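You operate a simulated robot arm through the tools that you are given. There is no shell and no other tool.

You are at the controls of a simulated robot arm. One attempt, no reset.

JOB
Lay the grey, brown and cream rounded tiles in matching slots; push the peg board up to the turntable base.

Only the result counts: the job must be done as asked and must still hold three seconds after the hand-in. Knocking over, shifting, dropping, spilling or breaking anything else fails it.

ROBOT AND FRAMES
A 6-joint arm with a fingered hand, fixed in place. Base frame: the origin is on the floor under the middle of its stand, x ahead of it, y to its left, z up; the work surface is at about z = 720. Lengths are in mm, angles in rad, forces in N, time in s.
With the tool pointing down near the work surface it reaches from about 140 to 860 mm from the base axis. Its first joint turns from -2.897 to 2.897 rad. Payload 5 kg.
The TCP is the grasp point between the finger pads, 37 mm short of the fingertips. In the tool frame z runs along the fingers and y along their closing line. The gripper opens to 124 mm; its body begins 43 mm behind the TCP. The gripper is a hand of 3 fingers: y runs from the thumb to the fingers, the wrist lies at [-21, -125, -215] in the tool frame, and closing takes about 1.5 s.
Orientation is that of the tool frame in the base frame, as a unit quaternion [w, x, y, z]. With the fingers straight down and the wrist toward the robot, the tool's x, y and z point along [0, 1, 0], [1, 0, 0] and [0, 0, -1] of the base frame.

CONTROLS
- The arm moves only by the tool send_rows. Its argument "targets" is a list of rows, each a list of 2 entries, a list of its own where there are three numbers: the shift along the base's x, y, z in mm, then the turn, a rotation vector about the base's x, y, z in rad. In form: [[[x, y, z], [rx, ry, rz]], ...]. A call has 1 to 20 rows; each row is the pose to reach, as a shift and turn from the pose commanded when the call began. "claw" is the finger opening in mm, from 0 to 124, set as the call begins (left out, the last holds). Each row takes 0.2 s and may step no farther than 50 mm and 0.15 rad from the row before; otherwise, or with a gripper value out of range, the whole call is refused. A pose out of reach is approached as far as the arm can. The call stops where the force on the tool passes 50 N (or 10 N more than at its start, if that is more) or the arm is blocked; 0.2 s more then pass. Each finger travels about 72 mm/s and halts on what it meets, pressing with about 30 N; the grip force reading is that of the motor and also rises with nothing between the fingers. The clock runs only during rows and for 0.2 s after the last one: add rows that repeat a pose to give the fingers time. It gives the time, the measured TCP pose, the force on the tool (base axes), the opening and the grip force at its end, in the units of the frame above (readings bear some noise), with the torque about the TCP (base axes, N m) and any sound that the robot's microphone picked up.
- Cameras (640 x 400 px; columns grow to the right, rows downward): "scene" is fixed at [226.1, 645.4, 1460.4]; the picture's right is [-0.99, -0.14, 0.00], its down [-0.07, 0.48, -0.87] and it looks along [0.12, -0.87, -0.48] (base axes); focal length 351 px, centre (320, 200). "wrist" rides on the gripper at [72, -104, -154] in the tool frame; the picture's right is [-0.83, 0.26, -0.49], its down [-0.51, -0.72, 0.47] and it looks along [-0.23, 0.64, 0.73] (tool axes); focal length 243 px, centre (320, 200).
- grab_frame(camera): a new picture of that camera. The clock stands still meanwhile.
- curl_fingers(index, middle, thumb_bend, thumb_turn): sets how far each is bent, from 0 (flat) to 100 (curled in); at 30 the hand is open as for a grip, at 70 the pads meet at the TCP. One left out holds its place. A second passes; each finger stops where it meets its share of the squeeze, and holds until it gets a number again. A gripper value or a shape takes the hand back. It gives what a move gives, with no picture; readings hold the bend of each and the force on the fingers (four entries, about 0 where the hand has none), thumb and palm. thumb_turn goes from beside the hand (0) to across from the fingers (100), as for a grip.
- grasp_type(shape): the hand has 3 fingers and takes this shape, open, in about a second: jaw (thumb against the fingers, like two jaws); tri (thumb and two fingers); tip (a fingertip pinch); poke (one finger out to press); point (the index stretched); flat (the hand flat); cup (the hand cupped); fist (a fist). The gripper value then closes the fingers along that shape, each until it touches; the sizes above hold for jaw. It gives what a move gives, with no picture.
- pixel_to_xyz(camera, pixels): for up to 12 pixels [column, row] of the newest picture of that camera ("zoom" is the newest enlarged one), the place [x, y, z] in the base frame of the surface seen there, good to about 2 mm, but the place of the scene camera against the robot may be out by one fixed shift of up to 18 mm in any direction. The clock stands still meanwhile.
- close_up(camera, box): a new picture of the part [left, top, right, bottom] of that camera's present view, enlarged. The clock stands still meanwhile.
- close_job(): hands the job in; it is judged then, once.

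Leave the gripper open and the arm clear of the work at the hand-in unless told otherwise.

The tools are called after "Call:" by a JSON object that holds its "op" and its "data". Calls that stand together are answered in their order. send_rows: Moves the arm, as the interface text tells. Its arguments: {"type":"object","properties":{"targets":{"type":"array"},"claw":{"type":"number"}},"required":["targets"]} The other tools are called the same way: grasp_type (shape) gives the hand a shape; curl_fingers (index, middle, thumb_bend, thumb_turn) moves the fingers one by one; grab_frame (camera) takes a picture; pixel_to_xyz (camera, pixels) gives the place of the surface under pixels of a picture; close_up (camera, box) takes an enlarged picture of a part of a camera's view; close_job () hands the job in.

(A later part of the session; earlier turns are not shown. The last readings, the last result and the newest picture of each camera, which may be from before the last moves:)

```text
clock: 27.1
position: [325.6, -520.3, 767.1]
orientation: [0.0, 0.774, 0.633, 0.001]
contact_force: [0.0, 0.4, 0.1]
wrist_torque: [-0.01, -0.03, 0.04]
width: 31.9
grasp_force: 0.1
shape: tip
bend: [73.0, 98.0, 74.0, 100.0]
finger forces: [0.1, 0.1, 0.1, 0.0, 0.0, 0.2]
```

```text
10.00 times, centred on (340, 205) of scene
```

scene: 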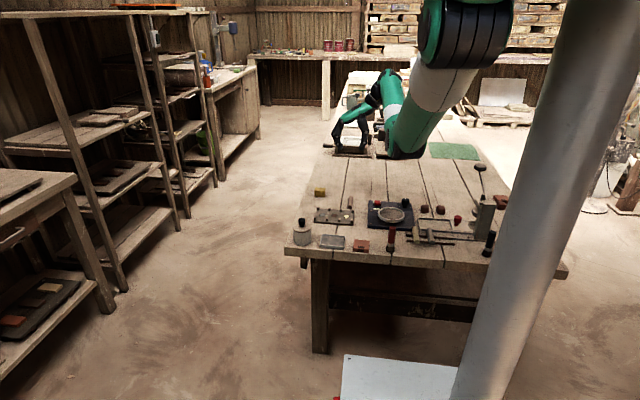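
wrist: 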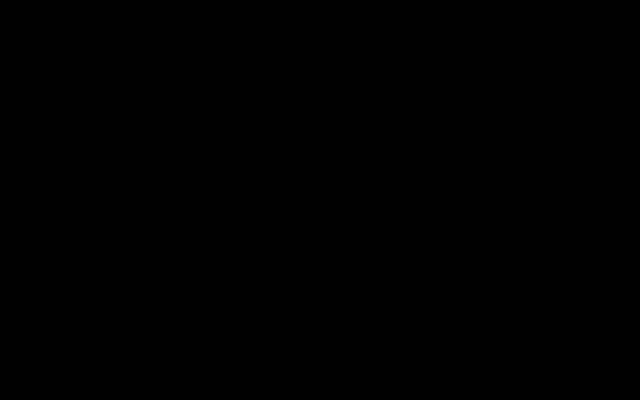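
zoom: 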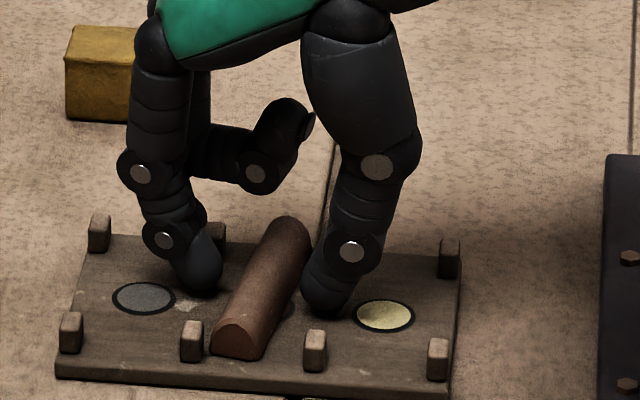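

On release the tile yawed back toward the hand's angle. I'll measure it.

Call:
{"op": "pixel_to_xyz", "data": {"camera": "zoom", "pixels": [[233, 328], [245, 302], [260, 272], [275, 242], [285, 222], [236, 345], [212, 350], [255, 358], [296, 215], [309, 235], [220, 320], [190, 324]]}}

```text
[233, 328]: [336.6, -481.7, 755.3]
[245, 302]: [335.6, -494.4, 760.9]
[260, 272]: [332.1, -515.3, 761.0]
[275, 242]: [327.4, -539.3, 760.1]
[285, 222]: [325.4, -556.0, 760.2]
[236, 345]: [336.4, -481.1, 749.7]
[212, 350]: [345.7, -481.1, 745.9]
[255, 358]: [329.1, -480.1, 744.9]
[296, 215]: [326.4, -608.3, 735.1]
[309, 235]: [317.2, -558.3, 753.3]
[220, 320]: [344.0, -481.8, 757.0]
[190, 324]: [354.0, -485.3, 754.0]
```

The tile lies in the brown slot, centre about (331,−519), but yawed −0.165 rad. I'll grip again, lift 3 mm, turn +0.165 rad, and set it down so that it ends straight.

Call:
{"op": "send_rows", "data": {"targets": [[[0, 0, 0.5], [0, 0, 0]], [[0, 0, 0.5], [0, 0, 0]], [[0, 0, 0.5], [0, 0, 0]], [[0, 0, 0.5], [0, 0, 0]], [[0, 0, 0.5], [0, 0, 0]], [[0, 0, 0.5], [0, 0, 0]]], "claw": 2}}

Call:
{"op": "close_up", "data": {"camera": "scene", "box": [308, 185, 372, 225]}}

```text
clock: 28.5
position: [325.5, -519.6, 769.5]
orientation: [0.0, 0.775, 0.633, 0.0]
contact_force: [-0.1, -0.1, 0.9]
wrist_torque: [-0.01, 0.01, -0.03]
width: 11.2
grasp_force: 30.5
shape: tip
bend: [71.0, 100.0, 73.0, 100.0]
finger forces: [24.5, 0.0, 0.0, 0.1, 24.7, 0.0]
```

```text
10.00 times, centred on (340, 205) of scene
```

zoom: 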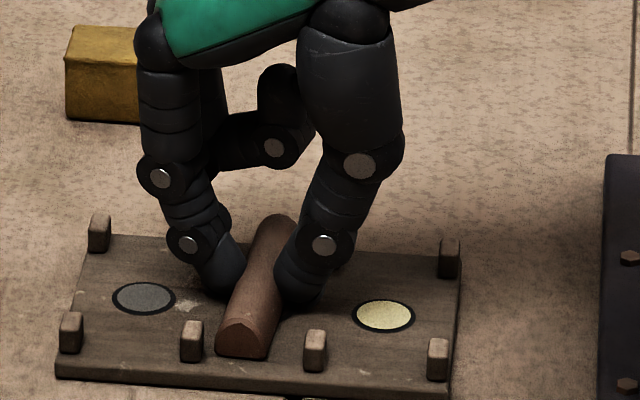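

Call:
{"op": "send_rows", "data": {"targets": [[[0, 0, 2], [0, 0, 0]], [[0, 0, 4], [0, 0, 0]], [[0, 0, 4], [0, 0, 0]]]}}

Call:
{"op": "close_up", "data": {"camera": "scene", "box": [308, 185, 372, 225]}}

Call:
{"op": "pixel_to_xyz", "data": {"camera": "zoom", "pixels": [[245, 315], [250, 295], [258, 265], [265, 240], [272, 222], [248, 335], [246, 305]]}}

```text
clock: 29.3
position: [326.7, -519.4, 770.6]
orientation: [0.0, 0.775, 0.632, 0.0]
contact_force: [0.3, -0.6, -0.4]
wrist_torque: [-0.01, 0.0, 0.01]
width: 11.2
grasp_force: 30.2
shape: tip
bend: [71.0, 100.0, 73.0, 100.0]
finger forces: [24.2, 0.0, 0.0, 0.0, 24.5, 0.1]
```

```text
10.00 times, centred on (340, 205) of scene
```

zoom: 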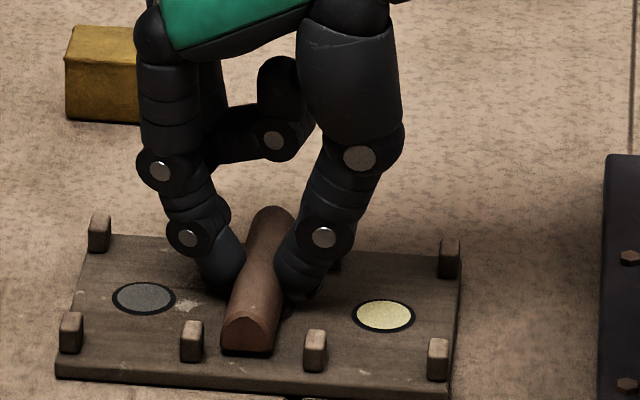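

```text
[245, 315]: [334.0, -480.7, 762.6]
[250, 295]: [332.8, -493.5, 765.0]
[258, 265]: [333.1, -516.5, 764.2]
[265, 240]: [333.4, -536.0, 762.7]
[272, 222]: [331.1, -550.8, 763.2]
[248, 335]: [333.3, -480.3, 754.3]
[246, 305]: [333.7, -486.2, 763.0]
```

Lifted, the tile is back near −0.03 rad. I'll turn +0.15, shift −2 mm in x and lower 4 mm, then relax the grip in small steps.

Call:
{"op": "send_rows", "data": {"targets": [[[-1, 0, 0], [0, 0, 0.05]], [[-2, 0, 0], [0, 0, 0.1]], [[-2, 0, 0], [0, 0, 0.15]], [[-2, 0, -2], [0, 0, 0.15]], [[-2, 0, -3], [0, 0, 0.15]], [[-2, 0, -4], [0, 0, 0.15]], [[-2, 0, -4], [0, 0, 0.15]]]}}

Call:
{"op": "send_rows", "data": {"targets": [[[0, 0, 0], [0, 0, 0]], [[0, 0, 0], [0, 0, 0]]], "claw": 12}}

Call:
{"op": "close_up", "data": {"camera": "scene", "box": [308, 185, 372, 225]}}

```text
clock: 30.9
position: [321.0, -519.1, 767.7]
orientation: [0.0, 0.725, 0.689, 0.0]
contact_force: [0.8, 1.8, 4.0]
wrist_torque: [0.03, -0.11, 0.02]
width: 11.0
grasp_force: 30.4
shape: tip
bend: [71.0, 100.0, 73.0, 100.0]
finger forces: [26.9, 0.0, 0.0, 0.0, 25.6, 0.0]
```

```text
clock: 31.5
position: [323.4, -519.1, 767.6]
orientation: [0.0, 0.725, 0.689, 0.0]
contact_force: [1.3, 0.5, 4.9]
wrist_torque: [0.01, -0.04, 0.03]
width: 12.1
grasp_force: 0.1
shape: tip
bend: [71.0, 98.0, 73.0, 100.0]
finger forces: [3.0, 0.1, 0.0, 0.0, 1.9, 0.0]
```

```text
10.00 times, centred on (340, 205) of scene
```

zoom: 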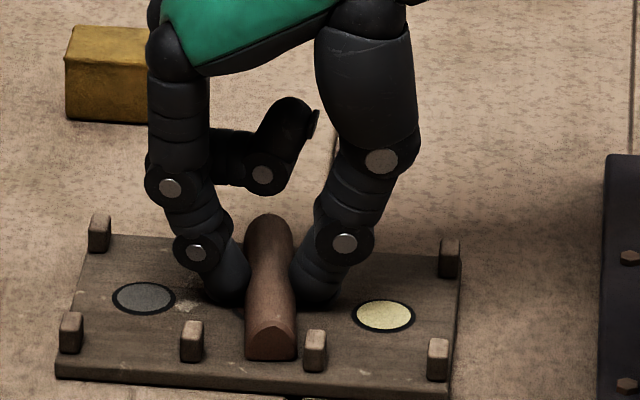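

Grip force is now near zero. I'll open to 15, then to 34, and measure.

Call:
{"op": "send_rows", "data": {"targets": [[[0, 0, 0], [0, 0, 0]], [[0, 0, 0], [0, 0, 0]]], "claw": 15}}

Call:
{"op": "send_rows", "data": {"targets": [[[0, 0, 0], [0, 0, 0]], [[0, 0, 0], [0, 0, 0]], [[0, 0, 0], [0, 0, 0]]], "claw": 34}}

Call:
{"op": "close_up", "data": {"camera": "scene", "box": [308, 185, 372, 225]}}

Call:
{"op": "pixel_to_xyz", "data": {"camera": "zoom", "pixels": [[271, 330], [271, 310], [271, 290], [271, 265], [271, 240], [271, 222], [271, 345], [246, 355], [295, 358]]}}

```text
clock: 32.1
position: [323.4, -519.2, 767.6]
orientation: [-0.001, 0.725, 0.689, 0.001]
contact_force: [0.1, 0.0, 2.1]
wrist_torque: [0.02, -0.07, -0.03]
width: 14.9
grasp_force: 0.1
shape: tip
bend: [71.0, 98.0, 73.0, 100.0]
finger forces: [2.3, 0.0, 0.0, 0.0, 0.4, 0.1]
```

```text
clock: 32.9
position: [322.9, -519.1, 767.0]
orientation: [0.0, 0.725, 0.689, -0.001]
contact_force: [-0.5, 0.5, 1.0]
wrist_torque: [0.0, -0.03, 0.01]
width: 33.7
grasp_force: 0.0
shape: tip
bend: [73.0, 98.0, 74.0, 100.0]
finger forces: [0.0, 0.0, 0.0, 0.0, 0.0, 0.0]
```

```text
10.00 times, centred on (340, 205) of scene
```

zoom: 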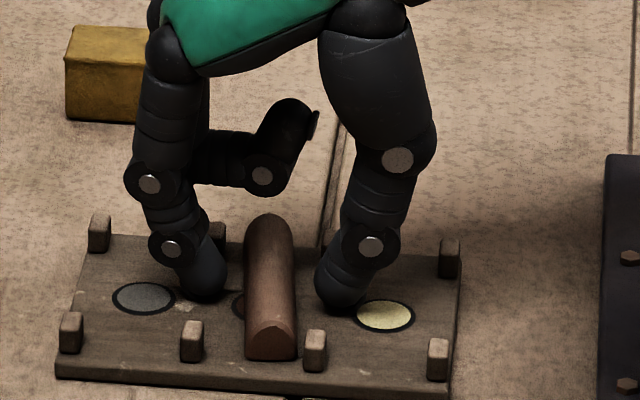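

```text
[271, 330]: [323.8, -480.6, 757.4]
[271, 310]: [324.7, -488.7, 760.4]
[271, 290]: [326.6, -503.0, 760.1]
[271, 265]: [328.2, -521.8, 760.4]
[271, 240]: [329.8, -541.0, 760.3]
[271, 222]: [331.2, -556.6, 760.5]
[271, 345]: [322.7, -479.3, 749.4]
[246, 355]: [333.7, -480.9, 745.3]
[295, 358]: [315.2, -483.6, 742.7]
```

With gradual release it stayed at yaw +0.095, centre x≈328. I'll regrip, lift 4 mm, measure, and do one final correction with the gradual release.

Call:
{"op": "send_rows", "data": {"targets": [[[0, 0, 0.5], [0, 0, 0]], [[0, 0, 0.5], [0, 0, 0]], [[0, 0, 0.5], [0, 0, 0]], [[0, 0, 0.5], [0, 0, 0]], [[0, 0, 0.5], [0, 0, 0]], [[0, 0, 2], [0, 0, 0]], [[0, 0, 4.5], [0, 0, 0]], [[0, 0, 4.5], [0, 0, 0]]], "claw": 2}}

Call:
{"op": "close_up", "data": {"camera": "scene", "box": [308, 185, 372, 225]}}

Call:
{"op": "pixel_to_xyz", "data": {"camera": "zoom", "pixels": [[271, 320], [271, 310], [271, 290], [271, 265], [271, 240], [271, 222], [271, 340], [265, 300], [277, 300]]}}

```text
clock: 34.7
position: [323.4, -518.5, 772.0]
orientation: [0.0, 0.725, 0.689, -0.001]
contact_force: [0.0, -0.1, -0.9]
wrist_torque: [0.0, -0.01, -0.03]
width: 12.3
grasp_force: 30.5
shape: tip
bend: [71.0, 100.0, 73.0, 100.0]
finger forces: [23.6, 0.0, 0.1, 0.0, 23.9, 0.1]
```

```text
10.00 times, centred on (340, 205) of scene
```

zoom: 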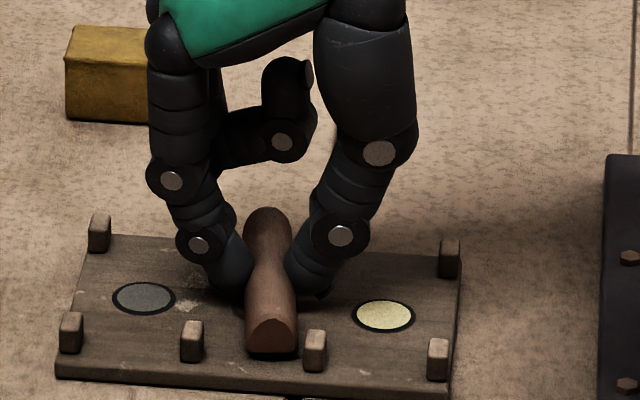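

```text
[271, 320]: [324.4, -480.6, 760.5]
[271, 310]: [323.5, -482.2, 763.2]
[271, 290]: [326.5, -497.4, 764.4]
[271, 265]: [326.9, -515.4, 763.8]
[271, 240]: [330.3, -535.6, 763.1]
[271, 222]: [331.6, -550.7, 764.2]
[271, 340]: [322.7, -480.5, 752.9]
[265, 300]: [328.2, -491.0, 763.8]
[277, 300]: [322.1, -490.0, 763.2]
```

Held yaw is +0.115 and the centre is about x=328. I'll turn −0.115, shift +3 mm in x, lower and release gradually.

Call:
{"op": "send_rows", "data": {"targets": [[[1, 0, 0], [0, 0, -0.05]], [[2, 0, 0], [0, 0, -0.1]], [[3, 0, 0], [0, 0, -0.115]], [[3, 0, -2], [0, 0, -0.115]], [[3, 0, -3], [0, 0, -0.115]], [[3, 0, -4], [0, 0, -0.115]], [[3, 0, -4.5], [0, 0, -0.115]], [[3, 0, -4.5], [0, 0, -0.115]]]}}

Call:
{"op": "send_rows", "data": {"targets": [[[0, 0, 0], [0, 0, 0]], [[0, 0, 0], [0, 0, 0]]], "claw": 12.5}}

Call:
{"op": "send_rows", "data": {"targets": [[[0, 0, 0], [0, 0, 0]], [[0, 0, 0], [0, 0, 0]]], "claw": 15}}

Call:
{"op": "send_rows", "data": {"targets": [[[0, 0, 0], [0, 0, 0]], [[0, 0, 0], [0, 0, 0]], [[0, 0, 0], [0, 0, 0]]], "claw": 34}}

Call:
{"op": "close_up", "data": {"camera": "scene", "box": [308, 185, 372, 225]}}

```text
clock: 36.5
position: [327.4, -518.5, 767.8]
orientation: [0.0, 0.763, 0.646, 0.0]
contact_force: [0.2, -0.5, -0.6]
wrist_torque: [-0.04, 0.05, 0.0]
width: 12.1
grasp_force: 30.2
shape: tip
bend: [71.0, 100.0, 73.0, 100.0]
finger forces: [23.6, 0.0, 0.0, 0.1, 24.0, 0.0]
```

```text
clock: 37.1
position: [326.3, -520.6, 768.7]
orientation: [0.001, 0.763, 0.646, 0.001]
contact_force: [0.0, -0.5, 0.7]
wrist_torque: [0.01, -0.01, 0.01]
width: 12.5
grasp_force: 0.1
shape: tip
bend: [71.0, 98.0, 73.0, 100.0]
finger forces: [1.1, 0.1, 0.1, 0.0, 1.0, 0.0]
```

```text
clock: 37.7
position: [327.3, -519.5, 769.4]
orientation: [-0.001, 0.763, 0.646, 0.001]
contact_force: [-0.3, 1.1, 0.1]
wrist_torque: [0.0, 0.04, 0.0]
width: 14.6
grasp_force: 0.0
shape: tip
bend: [71.0, 98.0, 73.0, 100.0]
finger forces: [0.4, 0.1, 0.0, 0.0, 0.2, 0.0]
```

```text
clock: 38.5
position: [327.6, -518.3, 768.9]
orientation: [0.0, 0.763, 0.646, 0.0]
contact_force: [0.1, -0.3, -0.9]
wrist_torque: [-0.01, 0.03, 0.03]
width: 33.3
grasp_force: 0.1
shape: tip
bend: [73.0, 98.0, 74.0, 100.0]
finger forces: [0.0, 0.0, 0.0, 0.0, 0.0, 0.0]
```

```text
10.00 times, centred on (340, 205) of scene
```

zoom: 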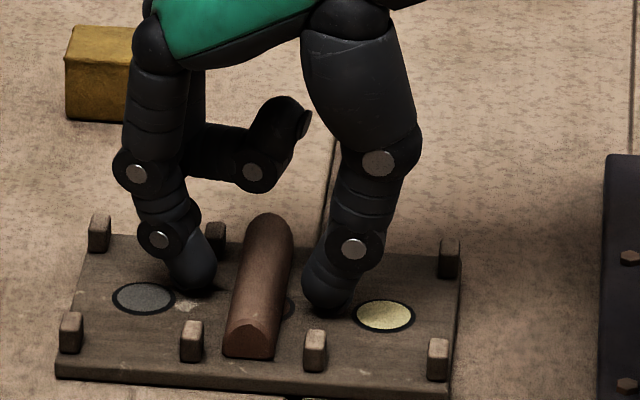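

It now looks straight in the slot. I'll measure it.

Call:
{"op": "pixel_to_xyz", "data": {"camera": "zoom", "pixels": [[249, 332], [252, 310], [256, 285], [260, 260], [264, 235], [267, 220], [224, 352], [273, 358], [248, 345]]}}

```text
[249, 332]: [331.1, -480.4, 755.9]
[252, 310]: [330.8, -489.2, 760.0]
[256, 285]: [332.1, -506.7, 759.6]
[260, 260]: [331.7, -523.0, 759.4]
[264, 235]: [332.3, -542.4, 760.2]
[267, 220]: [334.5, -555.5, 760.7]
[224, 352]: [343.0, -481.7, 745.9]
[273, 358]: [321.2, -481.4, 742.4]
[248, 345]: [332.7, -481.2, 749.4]
```

Brown is at x≈332, y≈−519, yaw about 0.03, well in its slot. I'll rise 100 mm straight up and look at the whole arm before going to the cream tile.

Call:
{"op": "send_rows", "data": {"targets": [[[0, 0, 5], [0, 0, 0]], [[0, 0, 15], [0, 0, 0]], [[0, 0, 30], [0, 0, 0]], [[0, 0, 60], [0, 0, 0]], [[0, 0, 100], [0, 0, 0]], [[0, 0, 100], [0, 0, 0]]]}}

Call:
{"op": "grab_frame", "data": {"camera": "scene"}}

Call:
{"op": "close_up", "data": {"camera": "scene", "box": [308, 190, 372, 230]}}

```text
clock: 39.9
position: [324.4, -522.4, 866.2]
orientation: [0.0, 0.763, 0.646, -0.001]
contact_force: [-0.1, 0.9, 1.0]
wrist_torque: [0.01, 0.01, 0.03]
width: 33.8
grasp_force: 0.0
shape: tip
bend: [73.0, 98.0, 74.0, 100.0]
finger forces: [0.0, 0.0, 0.1, 0.0, 0.0, 0.1]
```

```text
taken
```

scene: 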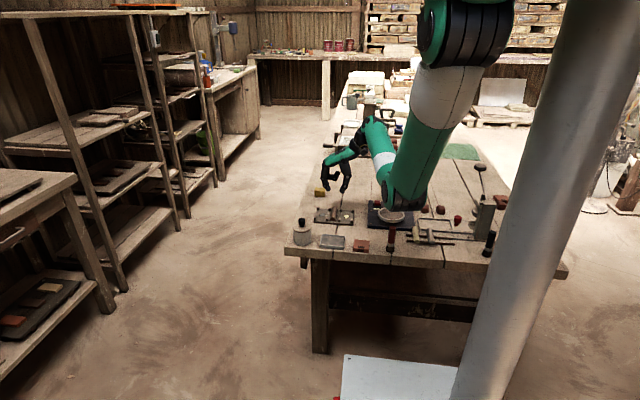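

```text
10.00 times, centred on (340, 210) of scene
```

zoom: 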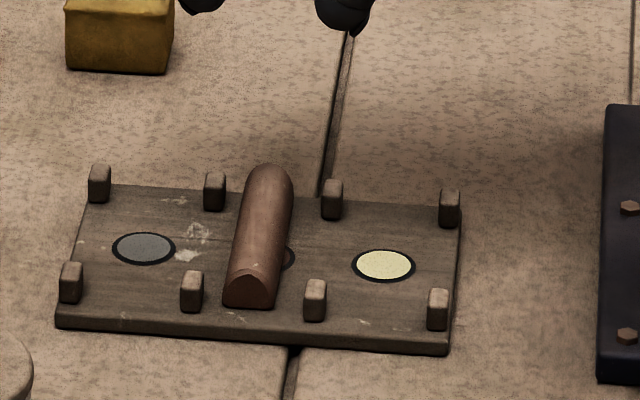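

Brown sits in its slot. The arm's elbow, the green ball near (400,195), hangs fairly low, so I'll measure its height before moving on.

Call:
{"op": "pixel_to_xyz", "data": {"camera": "scene", "pixels": [[400, 205], [395, 190], [425, 200], [440, 120], [383, 160], [372, 130], [410, 208], [470, 40], [385, 200], [450, 60]]}}

Call:
{"op": "close_up", "data": {"camera": "scene", "box": [316, 100, 476, 200]}}

Call:
{"op": "close_up", "data": {"camera": "scene", "box": [340, 140, 468, 220]}}

```text
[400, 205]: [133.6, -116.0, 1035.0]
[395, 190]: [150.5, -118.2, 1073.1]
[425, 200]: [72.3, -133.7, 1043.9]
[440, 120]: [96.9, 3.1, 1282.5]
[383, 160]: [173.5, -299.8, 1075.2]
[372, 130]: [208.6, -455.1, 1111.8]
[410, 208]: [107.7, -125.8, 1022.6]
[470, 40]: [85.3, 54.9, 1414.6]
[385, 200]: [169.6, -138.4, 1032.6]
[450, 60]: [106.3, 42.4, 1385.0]
```

```text
4.00 times, centred on (396, 150) of scene
```

zoom: 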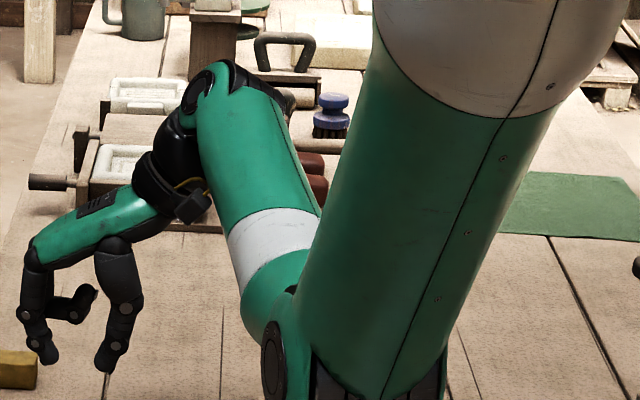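

```text
5.00 times, centred on (404, 180) of scene
```

zoom: 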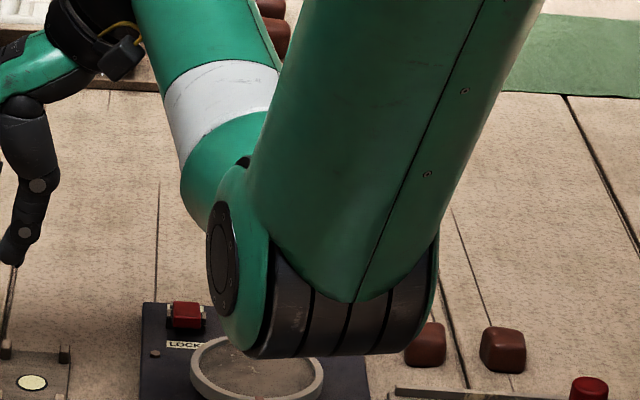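

The elbow is about z 1000, well above everything. The pinch pads sit about 0.17 rad skewed from the hand, so my present hand yaw of −0.163 suits tiles at yaw 0. I'll travel at height to above the cream tile (robot about 27, −410) with a narrower opening of 28.

Call:
{"op": "send_rows", "data": {"targets": [[[-20, 8, 15], [0, 0, 0]], [[-55, 20, 20], [0, 0, 0]], [[-95, 35, 20], [0, 0, 0]], [[-135, 50, 20], [0, 0, 0]], [[-175, 65, 20], [0, 0, 0]], [[-215, 80, 20], [0, 0, 0]], [[-255, 95, 20], [0, 0, 0]], [[-285, 105, 20], [0, 0, 0]], [[-300, 110, 20], [0, 0, 0]], [[-300, 110, 20], [0, 0, 0]]], "claw": 28}}

Call:
{"op": "grab_frame", "data": {"camera": "scene"}}

Call:
{"op": "close_up", "data": {"camera": "scene", "box": [380, 180, 476, 240]}}

```text
clock: 42.1
position: [26.0, -408.6, 888.9]
orientation: [0.0, 0.764, 0.645, 0.0]
contact_force: [0.0, -0.3, 1.0]
wrist_torque: [0.0, 0.0, -0.02]
width: 28.3
grasp_force: 0.0
shape: tip
bend: [72.0, 98.0, 74.0, 100.0]
finger forces: [0.1, 0.0, 0.1, 0.0, 0.1, 0.0]
```

```text
taken
```

scene: 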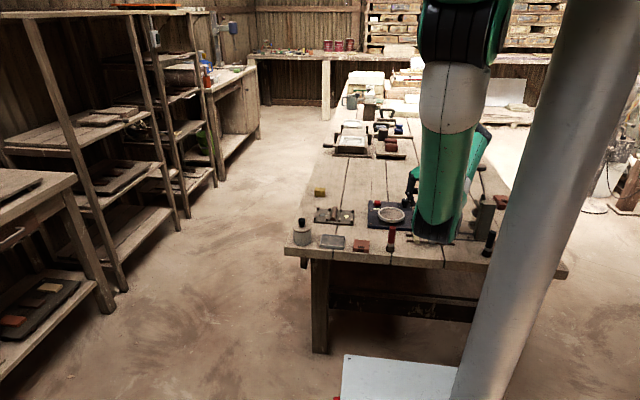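

```text
6.67 times, centred on (428, 210) of scene
```

zoom: 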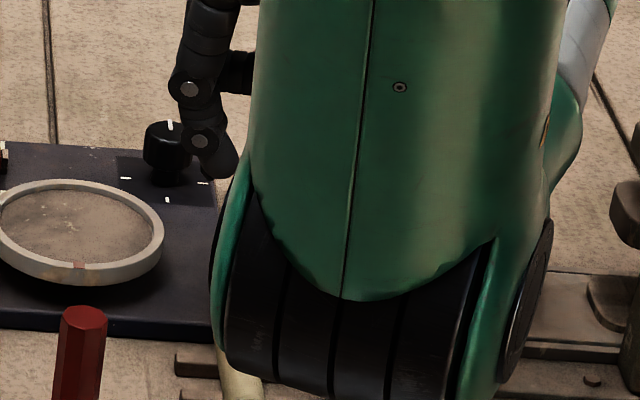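

The elbow now blocks the view of the tiles. I'll measure where it is and how low.

Call:
{"op": "pixel_to_xyz", "data": {"camera": "scene", "pixels": [[430, 235], [420, 225], [450, 235], [415, 240], [445, 242], [455, 215], [430, 200], [412, 200], [414, 203], [432, 242]]}}

Call:
{"op": "pixel_to_xyz", "data": {"camera": "zoom", "pixels": [[215, 170], [230, 160], [195, 165], [202, 140], [240, 380], [230, 390], [225, 365]]}}

```text
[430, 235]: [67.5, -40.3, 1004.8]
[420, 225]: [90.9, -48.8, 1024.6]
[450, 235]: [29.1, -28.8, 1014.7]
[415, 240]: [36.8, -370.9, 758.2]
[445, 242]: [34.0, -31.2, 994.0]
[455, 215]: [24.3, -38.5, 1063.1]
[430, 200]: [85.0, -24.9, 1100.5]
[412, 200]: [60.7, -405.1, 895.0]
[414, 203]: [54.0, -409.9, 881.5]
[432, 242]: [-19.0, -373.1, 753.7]
```

```text
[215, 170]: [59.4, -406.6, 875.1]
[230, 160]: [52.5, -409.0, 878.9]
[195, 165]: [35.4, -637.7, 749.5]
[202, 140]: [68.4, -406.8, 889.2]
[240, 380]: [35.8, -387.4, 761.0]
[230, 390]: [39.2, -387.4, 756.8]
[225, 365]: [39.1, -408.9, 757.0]
```

The elbow bottom is about z≈985, well clear. The calibration holds: finger inner face at x≈52 with TCP x=26. I'll descend to z≈800, just above the tile tops, and look again.

Call:
{"op": "send_rows", "data": {"targets": [[[0, -1, -20], [0, 0, 0]], [[0, -1, -40], [0, 0, 0]], [[0, -1, -60], [0, 0, 0]], [[0, -1, -78], [0, 0, 0]], [[0, -1, -87], [0, 0, 0]], [[0, -1, -87], [0, 0, 0]]]}}

Call:
{"op": "close_up", "data": {"camera": "scene", "box": [380, 190, 476, 250]}}

```text
clock: 43.5
position: [25.4, -409.5, 800.3]
orientation: [0.0, 0.763, 0.646, 0.0]
contact_force: [0.0, 0.1, 0.2]
wrist_torque: [0.01, -0.02, 0.01]
width: 28.3
grasp_force: 0.0
shape: tip
bend: [72.0, 98.0, 74.0, 100.0]
finger forces: [0.0, 0.0, 0.0, 0.0, 0.0, 0.0]
```

```text
6.67 times, centred on (428, 220) of scene
```

zoom: 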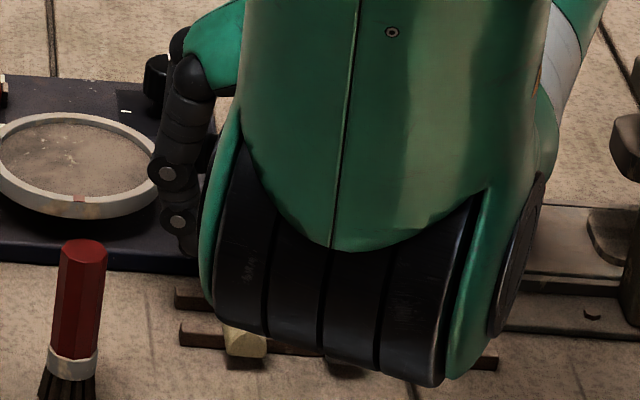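

Call:
{"op": "pixel_to_xyz", "data": {"camera": "zoom", "pixels": [[177, 220], [167, 172], [190, 240], [190, 225], [245, 325], [243, 345], [222, 350], [268, 355], [205, 300], [190, 335]]}}

```text
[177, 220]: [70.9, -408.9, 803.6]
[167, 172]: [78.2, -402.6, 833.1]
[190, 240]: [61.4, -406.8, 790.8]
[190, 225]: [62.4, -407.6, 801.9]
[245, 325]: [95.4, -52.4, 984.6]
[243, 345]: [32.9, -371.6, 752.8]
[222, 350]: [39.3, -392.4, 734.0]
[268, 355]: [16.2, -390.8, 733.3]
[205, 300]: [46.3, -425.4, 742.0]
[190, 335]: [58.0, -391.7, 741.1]
```

The index joint is where I expect it, within about 2.5 mm. I'll descend slowly to about z=769, with the call set to stop on contact.

Call:
{"op": "send_rows", "data": {"targets": [[[0.5, 0, -6], [0, 0, 0]], [[0.5, 0, -12], [0, 0, 0]], [[0.5, 0, -17], [0, 0, 0]], [[0.5, 0, -21], [0, 0, 0]], [[0.5, 0, -21], [0, 0, 0]]]}}

```text
clock: 44.7
position: [26.0, -410.7, 779.3]
orientation: [-0.001, 0.763, 0.646, 0.0]
contact_force: [-0.5, 0.3, 0.3]
wrist_torque: [0.01, 0.0, 0.0]
width: 28.3
grasp_force: 0.1
shape: tip
bend: [72.0, 98.0, 74.0, 100.0]
finger forces: [0.0, 0.0, 0.1, 0.1, 0.1, 0.0]
```

There is no contact and the tips are already below the tile top, so the tile is between them. I'll continue in 2 mm steps.

Call:
{"op": "send_rows", "data": {"targets": [[[0, 0, -2], [0, 0, 0]], [[0, 0, -4], [0, 0, 0]], [[0, 0, -6], [0, 0, 0]], [[0, 0, -8], [0, 0, 0]], [[0, 0, -10], [0, 0, 0]], [[0, 0, -10], [0, 0, 0]]]}}

```text
clock: 46.1
position: [27.8, -410.5, 770.1]
orientation: [-0.001, 0.764, 0.646, 0.0]
contact_force: [0.1, 0.5, -0.1]
wrist_torque: [0.0, -0.01, -0.01]
width: 28.6
grasp_force: 0.0
shape: tip
bend: [72.0, 98.0, 74.0, 100.0]
finger forces: [0.0, 0.0, 0.1, 0.1, 0.0, 0.0]
```

At z≈770, no contact. I'll go 1 mm lower and close the pinch in two stages.

Call:
{"op": "send_rows", "data": {"targets": [[[0, 0, -1], [0, 0, 0]], [[0, 0, -1], [0, 0, 0]], [[0, 0, -1], [0, 0, 0]]], "claw": 15}}

Call:
{"op": "send_rows", "data": {"targets": [[[0, 0, 0], [0, 0, 0]], [[0, 0, 0], [0, 0, 0]], [[0, 0, 0], [0, 0, 0]], [[0, 0, 0], [0, 0, 0]]], "claw": 2}}

Call:
{"op": "close_up", "data": {"camera": "scene", "box": [380, 200, 460, 250]}}

```text
clock: 46.9
position: [27.2, -411.0, 768.9]
orientation: [0.0, 0.763, 0.646, 0.0]
contact_force: [0.2, 0.3, 0.6]
wrist_torque: [0.0, 0.03, -0.01]
width: 15.5
grasp_force: 0.0
shape: tip
bend: [71.0, 98.0, 73.0, 100.0]
finger forces: [0.7, 0.0, 0.0, 0.1, 0.8, 0.0]
```

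```text
clock: 47.9
position: [28.3, -410.8, 768.9]
orientation: [0.001, 0.763, 0.646, -0.001]
contact_force: [-0.4, -0.6, 1.7]
wrist_torque: [-0.03, -0.04, -0.03]
width: 14.0
grasp_force: 29.8
shape: tip
bend: [71.0, 100.0, 74.0, 100.0]
finger forces: [24.8, 0.0, 0.1, 0.1, 24.3, 0.0]
```

```text
8.00 times, centred on (420, 225) of scene
```

zoom: 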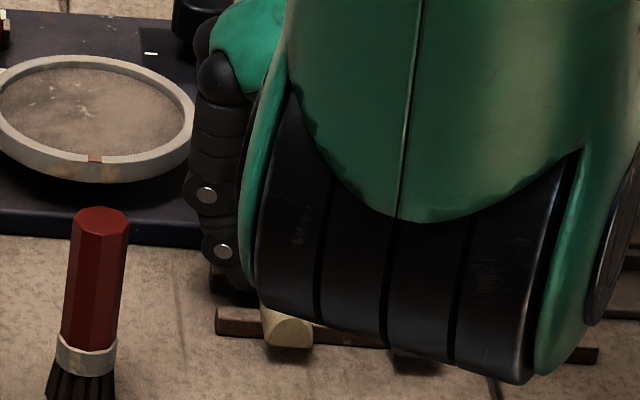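

The cream tile is gripped with 24.8/24.3 N. I'll lift slowly.

Call:
{"op": "send_rows", "data": {"targets": [[[0, 0, 3], [0, 0, 0]], [[0, 0, 8], [0, 0, 0]], [[0, 0, 16], [0, 0, 0]], [[0, 0, 28], [0, 0, 0]], [[0, 0, 42], [0, 0, 0]], [[0, 0, 60], [0, 0, 0]], [[0, 0, 80], [0, 0, 0]], [[0, 0, 100], [0, 0, 0]], [[0, 0, 115], [0, 0, 0]], [[0, 0, 115], [0, 0, 0]]]}}

Call:
{"op": "close_up", "data": {"camera": "scene", "box": [380, 190, 476, 250]}}

```text
clock: 50.1
position: [28.6, -411.6, 885.6]
orientation: [0.0, 0.763, 0.646, -0.001]
contact_force: [-0.1, -0.8, -0.1]
wrist_torque: [-0.03, -0.01, 0.03]
width: 13.5
grasp_force: 30.5
shape: tip
bend: [71.0, 100.0, 74.0, 100.0]
finger forces: [23.3, 0.0, 0.0, 0.1, 23.8, 0.0]
```

```text
6.67 times, centred on (428, 220) of scene
```

zoom: 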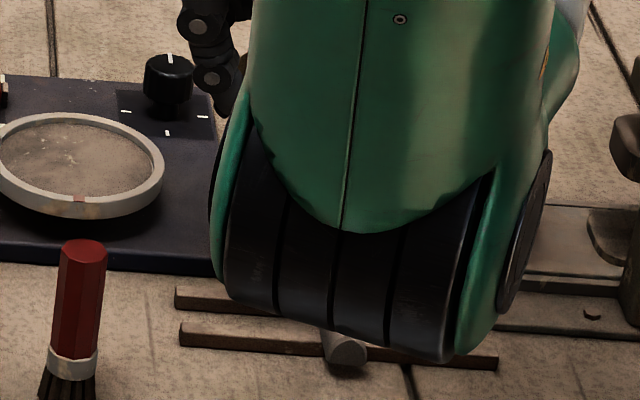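

The cream tile is in hand and grey is undisturbed on the rails. I'll carry cream to above its slot, TCP about (279,−519).

Call:
{"op": "send_rows", "data": {"targets": [[[20, -8, 0], [0, 0, 0]], [[50, -20, 0], [0, 0, 0]], [[85, -35, 0], [0, 0, 0]], [[120, -50, 0], [0, 0, 0]], [[155, -66, 0], [0, 0, 0]], [[190, -82, 0], [0, 0, 0]], [[220, -95, -10], [0, 0, 0]], [[240, -104, -30], [0, 0, 0]], [[251, -108, -50], [0, 0, 0]], [[251, -108, -60], [0, 0, 0]], [[251, -108, -60], [0, 0, 0]]]}}

Call:
{"op": "close_up", "data": {"camera": "scene", "box": [308, 175, 388, 225]}}

```text
clock: 52.5
position: [278.8, -518.2, 821.8]
orientation: [0.0, 0.763, 0.646, 0.0]
contact_force: [-0.5, 0.0, -0.3]
wrist_torque: [-0.04, 0.0, -0.01]
width: 13.9
grasp_force: 30.7
shape: tip
bend: [71.0, 100.0, 74.0, 100.0]
finger forces: [23.3, 0.0, 0.2, 0.0, 23.7, 0.1]
```

```text
8.00 times, centred on (348, 200) of scene
```

zoom: 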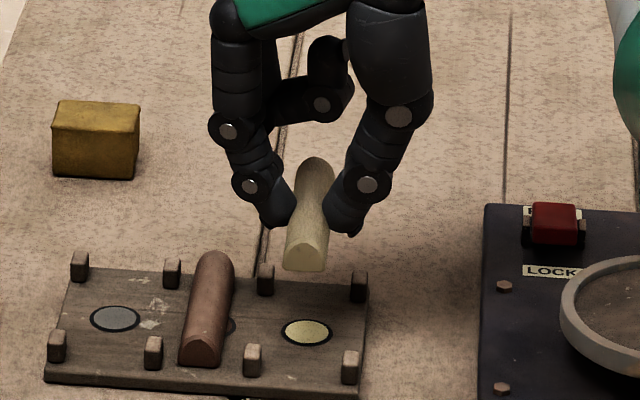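

The cream tile hangs above its slot. I'll measure its ridge and the neighbouring pegs.

Call:
{"op": "pixel_to_xyz", "data": {"camera": "zoom", "pixels": [[308, 242], [309, 225], [311, 205], [313, 185], [316, 162], [306, 258], [288, 268], [323, 270], [266, 268], [359, 275], [253, 350], [350, 357]]}}

```text
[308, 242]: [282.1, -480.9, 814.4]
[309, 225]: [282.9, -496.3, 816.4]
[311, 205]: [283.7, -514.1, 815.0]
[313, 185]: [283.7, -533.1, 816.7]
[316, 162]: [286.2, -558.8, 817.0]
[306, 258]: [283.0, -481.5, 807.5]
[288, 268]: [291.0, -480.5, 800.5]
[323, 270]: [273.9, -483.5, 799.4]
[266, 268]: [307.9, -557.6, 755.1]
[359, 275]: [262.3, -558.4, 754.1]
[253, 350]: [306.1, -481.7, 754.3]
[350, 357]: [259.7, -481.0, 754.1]
```

Cream: centre (283.8,−521), yaw +0.045; slot centre x≈284. I'll turn −0.045, shift (+0.5,+1) and descend 47 mm.

Call:
{"op": "send_rows", "data": {"targets": [[[0.5, 1, -10], [0, 0, -0.045]], [[0.5, 1, -20], [0, 0, -0.045]], [[0.5, 1, -30], [0, 0, -0.045]], [[0.5, 1, -38], [0, 0, -0.045]], [[0.5, 1, -44], [0, 0, -0.045]], [[0.5, 1, -48], [0, 0, -0.045]], [[0.5, 1, -48], [0, 0, -0.045]]]}}

Call:
{"op": "close_up", "data": {"camera": "scene", "box": [318, 185, 382, 225]}}

Call:
{"op": "pixel_to_xyz", "data": {"camera": "zoom", "pixels": [[287, 330], [290, 310], [294, 290], [298, 265], [303, 240], [305, 225], [285, 345], [264, 352], [310, 355]]}}

```text
clock: 54.1
position: [279.5, -515.5, 775.7]
orientation: [0.0, 0.777, 0.629, 0.0]
contact_force: [-0.3, 0.1, -0.2]
wrist_torque: [-0.02, -0.03, 0.0]
width: 13.7
grasp_force: 30.6
shape: tip
bend: [71.0, 100.0, 74.0, 100.0]
finger forces: [23.4, 0.1, 0.0, 0.1, 23.7, 0.1]
```

```text
10.00 times, centred on (350, 205) of scene
```

zoom: 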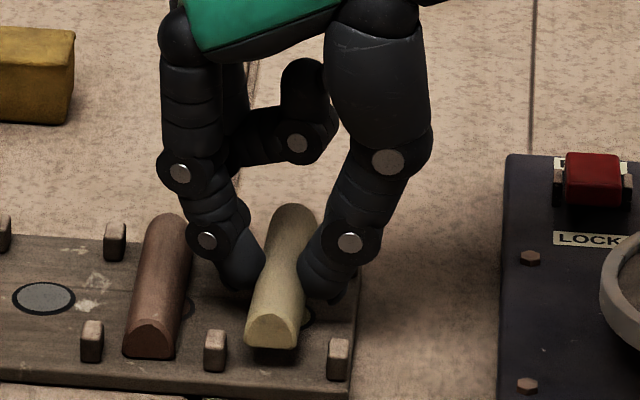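

```text
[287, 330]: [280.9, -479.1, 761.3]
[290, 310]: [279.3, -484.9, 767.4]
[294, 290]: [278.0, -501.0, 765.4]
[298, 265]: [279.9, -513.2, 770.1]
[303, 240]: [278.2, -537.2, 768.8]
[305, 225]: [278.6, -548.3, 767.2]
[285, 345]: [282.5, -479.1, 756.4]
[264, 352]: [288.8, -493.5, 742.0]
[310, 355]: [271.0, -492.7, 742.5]
```

My pixels were off the ridge, so I'll measure again along the true centre line.

Call:
{"op": "pixel_to_xyz", "data": {"camera": "zoom", "pixels": [[271, 335], [274, 315], [278, 295], [283, 268], [288, 240], [293, 213], [247, 343], [298, 347], [190, 310], [165, 280], [178, 220], [148, 330]]}}

```text
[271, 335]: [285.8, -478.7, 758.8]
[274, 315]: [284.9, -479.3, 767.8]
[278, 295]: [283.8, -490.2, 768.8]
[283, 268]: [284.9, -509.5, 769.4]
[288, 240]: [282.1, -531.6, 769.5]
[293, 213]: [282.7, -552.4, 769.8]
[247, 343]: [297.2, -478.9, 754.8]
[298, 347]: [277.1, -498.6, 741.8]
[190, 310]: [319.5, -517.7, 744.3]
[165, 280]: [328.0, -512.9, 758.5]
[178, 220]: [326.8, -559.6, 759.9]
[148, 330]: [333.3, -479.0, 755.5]
```

Cream is centred at x≈284 with yaw about −0.02. I'll lower it 7 mm, then 1 mm at a time to contact.

Call:
{"op": "send_rows", "data": {"targets": [[[0, 0, -2], [0, 0, 0]], [[0, 0, -4], [0, 0, 0]], [[0, 0, -5], [0, 0, 0]], [[0, 0, -6], [0, 0, 0]], [[0, 0, -7], [0, 0, 0]], [[0, 0, -7], [0, 0, 0]]]}}

```text
clock: 55.5
position: [279.0, -515.3, 769.0]
orientation: [0.0, 0.778, 0.629, 0.0]
contact_force: [0.2, -0.8, -1.1]
wrist_torque: [0.0, 0.01, -0.02]
width: 13.4
grasp_force: 30.0
shape: tip
bend: [71.0, 100.0, 74.0, 100.0]
finger forces: [23.4, 0.0, 0.0, 0.0, 23.7, 0.0]
```

Call:
{"op": "send_rows", "data": {"targets": [[[0, 0, -1], [0, 0, 0]], [[0, 0, -2], [0, 0, 0]], [[0, 0, -2], [0, 0, 0]]]}}

```text
clock: 56.3
position: [278.9, -516.8, 766.8]
orientation: [0.0, 0.777, 0.629, 0.0]
contact_force: [-0.9, 0.6, 0.2]
wrist_torque: [0.01, -0.01, -0.01]
width: 13.6
grasp_force: 30.2
shape: tip
bend: [71.0, 100.0, 74.0, 100.0]
finger forces: [24.4, 0.0, 0.0, 0.0, 24.1, 0.1]
```

Call:
{"op": "send_rows", "data": {"targets": [[[0, 0, -0.5], [0, 0, 0]], [[0, 0, -1], [0, 0, 0]], [[0, 0, -1], [0, 0, 0]]]}}

Call:
{"op": "close_up", "data": {"camera": "scene", "box": [318, 185, 382, 225]}}

```text
clock: 57.1
position: [279.2, -517.8, 767.4]
orientation: [0.001, 0.778, 0.629, -0.001]
contact_force: [2.7, 2.0, 12.9]
wrist_torque: [0.13, -0.28, 0.07]
width: 13.4
grasp_force: 30.0
shape: tip
bend: [71.0, 100.0, 74.0, 100.0]
finger forces: [36.9, 0.1, 0.1, 0.1, 25.4, 0.1]
```

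```text
10.00 times, centred on (350, 205) of scene
```

zoom: 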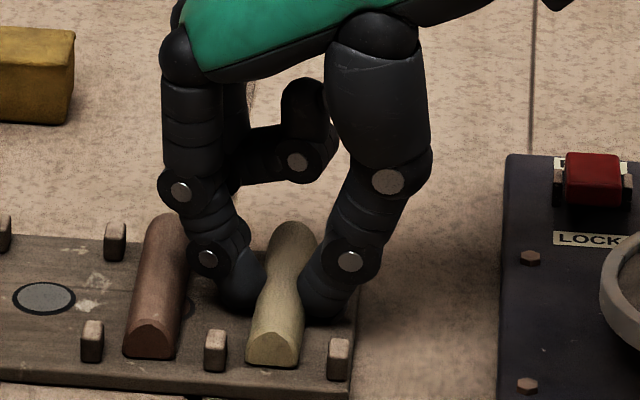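

Firm contact (12.9 N); the tile is on the board. I'll ease up 0.7 mm and release gradually to 22.

Call:
{"op": "send_rows", "data": {"targets": [[[0, 0, 0.7], [0, 0, 0]], [[0, 0, 0.7], [0, 0, 0]]], "claw": 14}}

Call:
{"op": "send_rows", "data": {"targets": [[[0, 0, 0], [0, 0, 0]], [[0, 0, 0], [0, 0, 0]]], "claw": 16}}

Call:
{"op": "send_rows", "data": {"targets": [[[0, 0, 0], [0, 0, 0]], [[0, 0, 0], [0, 0, 0]]], "claw": 22}}

Call:
{"op": "close_up", "data": {"camera": "scene", "box": [318, 185, 382, 225]}}

```text
clock: 57.7
position: [277.5, -517.0, 767.4]
orientation: [-0.001, 0.778, 0.628, -0.001]
contact_force: [-1.0, -0.5, 9.7]
wrist_torque: [0.11, 0.01, 0.0]
width: 14.8
grasp_force: 0.1
shape: tip
bend: [71.0, 98.0, 73.0, 100.0]
finger forces: [8.8, 0.1, 0.1, 0.1, 5.4, 0.1]
```

```text
clock: 58.3
position: [279.0, -516.2, 766.7]
orientation: [0.001, 0.778, 0.629, 0.0]
contact_force: [-1.5, 0.2, 8.2]
wrist_torque: [0.03, 0.05, 0.01]
width: 16.3
grasp_force: 0.1
shape: tip
bend: [71.0, 98.0, 73.0, 100.0]
finger forces: [6.0, 0.1, 0.0, 0.0, 4.9, 0.1]
```

```text
clock: 58.9
position: [278.3, -517.1, 766.6]
orientation: [0.0, 0.778, 0.629, 0.0]
contact_force: [-0.8, 0.1, 5.6]
wrist_torque: [-0.02, 0.03, 0.0]
width: 21.4
grasp_force: 0.1
shape: tip
bend: [72.0, 98.0, 74.0, 100.0]
finger forces: [3.2, 0.1, 0.1, 0.0, 1.8, 0.0]
```

```text
10.00 times, centred on (350, 205) of scene
```

zoom: 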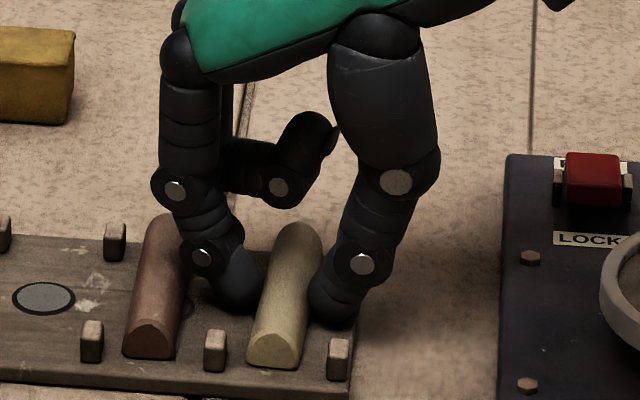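

The cream tile is released and straight in its slot; brown is unmoved. I'll rise straight up.

Call:
{"op": "send_rows", "data": {"targets": [[[0, 0, 3], [0, 0, 0]], [[0, 0, 8], [0, 0, 0]], [[0, 0, 16], [0, 0, 0]], [[0, 0, 30], [0, 0, 0]], [[0, 0, 60], [0, 0, 0]], [[0, 0, 100], [0, 0, 0]], [[0, 0, 120], [0, 0, 0]], [[0, 0, 120], [0, 0, 0]]]}}

Call:
{"op": "close_up", "data": {"camera": "scene", "box": [308, 190, 372, 230]}}

Call:
{"op": "pixel_to_xyz", "data": {"camera": "zoom", "pixels": [[377, 280], [385, 240], [393, 200], [398, 178], [254, 270], [262, 220], [267, 175], [85, 186], [460, 212], [448, 342], [98, 166], [449, 190]]}}

```text
clock: 60.7
position: [279.7, -517.4, 887.9]
orientation: [0.0, 0.777, 0.629, 0.001]
contact_force: [0.2, -0.1, 0.0]
wrist_torque: [-0.01, -0.02, 0.02]
width: 21.9
grasp_force: 0.0
shape: tip
bend: [72.0, 98.0, 74.0, 100.0]
finger forces: [0.1, 0.0, 0.0, 0.0, 0.0, 0.1]
```

```text
10.00 times, centred on (340, 210) of scene
```

zoom: 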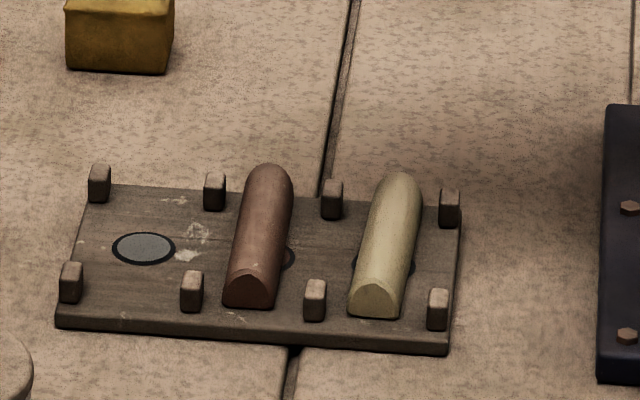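

```text
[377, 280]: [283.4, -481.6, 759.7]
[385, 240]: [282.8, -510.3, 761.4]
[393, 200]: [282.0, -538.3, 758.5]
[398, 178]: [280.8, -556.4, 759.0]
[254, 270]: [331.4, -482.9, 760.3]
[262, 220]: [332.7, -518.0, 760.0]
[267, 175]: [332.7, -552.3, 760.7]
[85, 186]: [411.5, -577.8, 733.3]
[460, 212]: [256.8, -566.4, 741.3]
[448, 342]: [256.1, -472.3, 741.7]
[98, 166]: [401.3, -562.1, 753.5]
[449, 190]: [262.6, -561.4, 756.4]
```

Cream sits at x≈282.5, yaw −0.035, and the board hasn't moved. Now for grey: I'll travel at height to TCP about (−23, −410.5), keeping the same hand yaw, then descend to z≈800.

Call:
{"op": "send_rows", "data": {"targets": [[[-20, 7, 0], [0, 0, 0]], [[-55, 19, 0], [0, 0, 0]], [[-95, 33, 0], [0, 0, 0]], [[-135, 47, 0], [0, 0, 0]], [[-175, 61, 0], [0, 0, 0]], [[-215, 75, 0], [0, 0, 0]], [[-255, 90, 0], [0, 0, 0]], [[-285, 101, 0], [0, 0, 0]], [[-302, 107, 0], [0, 0, 0]], [[-302, 107, -20], [0, 0, 0]], [[-302, 107, -45], [0, 0, 0]], [[-302, 107, -70], [0, 0, 0]], [[-302, 107, -87], [0, 0, 0]], [[-302, 107, -87], [0, 0, 0]]], "claw": 30}}

Call:
{"op": "grab_frame", "data": {"camera": "scene"}}

Call:
{"op": "close_up", "data": {"camera": "scene", "box": [390, 190, 486, 250]}}

```text
clock: 63.7
position: [-23.6, -410.6, 799.4]
orientation: [-0.001, 0.778, 0.628, 0.0]
contact_force: [0.4, -0.6, 0.0]
wrist_torque: [0.02, -0.01, 0.01]
width: 29.8
grasp_force: 0.0
shape: tip
bend: [72.0, 98.0, 74.0, 100.0]
finger forces: [0.1, 0.1, 0.1, 0.1, 0.0, 0.0]
out of reach, approached as far as the arm can: row 8, 9
```

```text
taken
```

scene: 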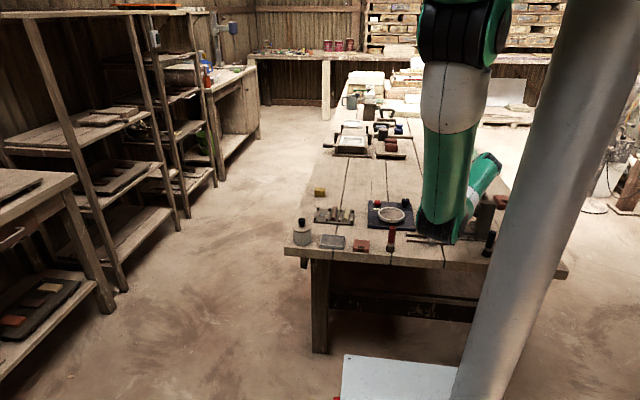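

```text
6.67 times, centred on (438, 220) of scene
```

zoom: 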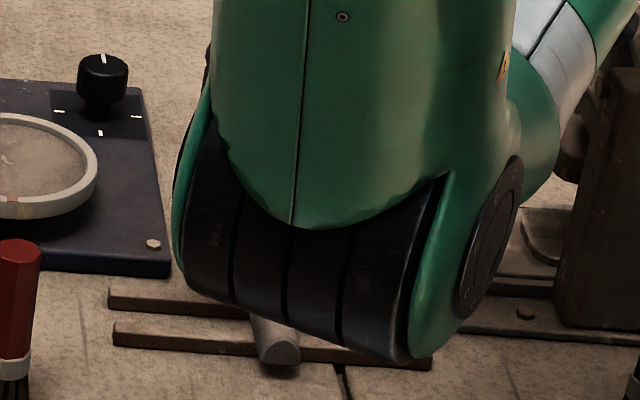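

The pose at z≈799 was reached; only the high rows near x=−20 were out of reach, so I'll lift less there. I'll check the wrist's clearance to the press lever.

Call:
{"op": "close_up", "data": {"camera": "scene", "box": [450, 130, 530, 180]}}

Call:
{"op": "pixel_to_xyz", "data": {"camera": "scene", "pixels": [[485, 160], [490, 165], [470, 190], [480, 175], [497, 160], [495, 200], [480, 200], [485, 195], [500, 170], [488, 155]]}}

```text
8.00 times, centred on (490, 155) of scene
```

zoom: 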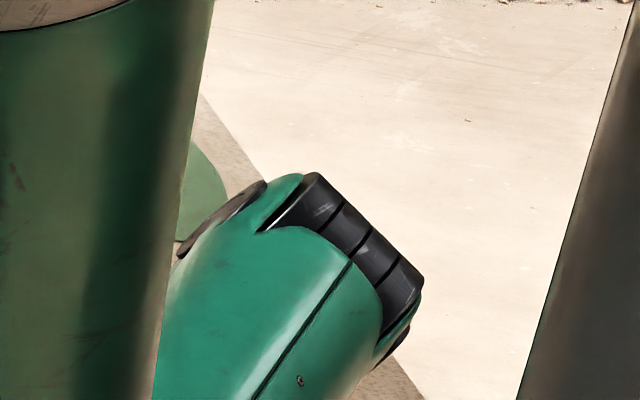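

```text
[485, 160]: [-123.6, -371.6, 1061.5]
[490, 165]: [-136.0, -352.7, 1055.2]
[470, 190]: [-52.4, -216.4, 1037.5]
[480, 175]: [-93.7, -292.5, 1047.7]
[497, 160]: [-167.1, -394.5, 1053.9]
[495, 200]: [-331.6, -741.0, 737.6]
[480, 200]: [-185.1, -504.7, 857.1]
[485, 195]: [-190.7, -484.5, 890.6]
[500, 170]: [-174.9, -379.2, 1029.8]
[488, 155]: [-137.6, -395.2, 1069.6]
```

The forearm end is at about (−137,−395), with its underside near z≈970, more than 70 mm above the lever root. I'll descend to 779, then 769.5, in small steps.

Call:
{"op": "send_rows", "data": {"targets": [[[0, 0, -6], [0, 0, 0]], [[0, 0, -12], [0, 0, 0]], [[0, 0, -17], [0, 0, 0]], [[0, 0, -21], [0, 0, 0]], [[0, 0, -21], [0, 0, 0]]]}}

Call:
{"op": "send_rows", "data": {"targets": [[[0, 0, -2], [0, 0, 0]], [[0, 0, -4], [0, 0, 0]], [[0, 0, -6], [0, 0, 0]], [[0, 0, -8], [0, 0, 0]], [[0, 0, -9.5], [0, 0, 0]], [[0, 0, -9.5], [0, 0, 0]]]}}

```text
clock: 64.9
position: [-24.2, -409.7, 777.8]
orientation: [0.0, 0.778, 0.629, 0.0]
contact_force: [0.8, -0.4, 0.8]
wrist_torque: [-0.01, -0.02, -0.01]
width: 29.6
grasp_force: 0.0
shape: tip
bend: [72.0, 98.0, 74.0, 100.0]
finger forces: [0.0, 0.0, 0.0, 0.0, 0.0, 0.1]
```

```text
clock: 66.3
position: [-24.0, -409.7, 769.8]
orientation: [0.0, 0.778, 0.629, 0.0]
contact_force: [-0.3, -0.6, -0.4]
wrist_torque: [0.03, 0.01, 0.01]
width: 29.5
grasp_force: 0.0
shape: tip
bend: [72.0, 98.0, 74.0, 100.0]
finger forces: [0.0, 0.0, 0.0, 0.0, 0.0, 0.0]
```

No contact at z≈769.8. I'll close the pinch in two stages.

Call:
{"op": "send_rows", "data": {"targets": [[[0, 0, -0.8], [0, 0, 0]], [[0, 0, -0.8], [0, 0, 0]], [[0, 0, -0.8], [0, 0, 0]]], "claw": 15}}

Call:
{"op": "send_rows", "data": {"targets": [[[0, 0, 0], [0, 0, 0]], [[0, 0, 0], [0, 0, 0]], [[0, 0, 0], [0, 0, 0]], [[0, 0, 0], [0, 0, 0]]], "claw": 2}}

Call:
{"op": "close_up", "data": {"camera": "scene", "box": [390, 200, 470, 250]}}

```text
clock: 67.1
position: [-23.4, -409.8, 768.6]
orientation: [0.001, 0.778, 0.629, 0.0]
contact_force: [-0.5, -1.0, 2.5]
wrist_torque: [-0.01, 0.01, 0.0]
width: 15.3
grasp_force: 0.1
shape: tip
bend: [71.0, 98.0, 73.0, 100.0]
finger forces: [0.6, 0.1, 0.0, 0.1, 1.3, 0.0]
```

```text
clock: 68.1
position: [-23.5, -409.3, 769.4]
orientation: [0.0, 0.778, 0.628, 0.0]
contact_force: [0.1, -0.8, 2.8]
wrist_torque: [-0.05, -0.05, 0.02]
width: 13.6
grasp_force: 30.1
shape: tip
bend: [71.0, 100.0, 74.0, 100.0]
finger forces: [25.2, 0.1, 0.0, 0.0, 24.6, 0.1]
```

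```text
8.00 times, centred on (430, 225) of scene
```

zoom: 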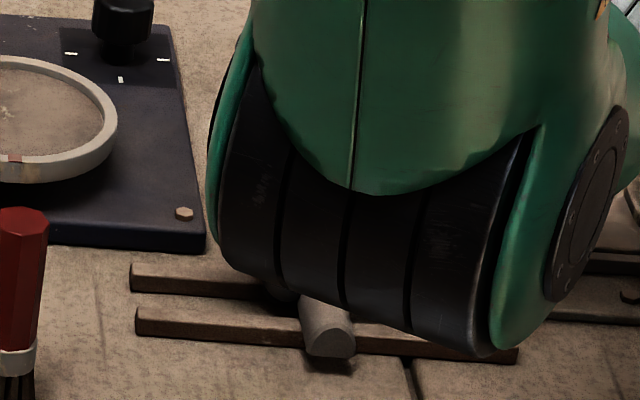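

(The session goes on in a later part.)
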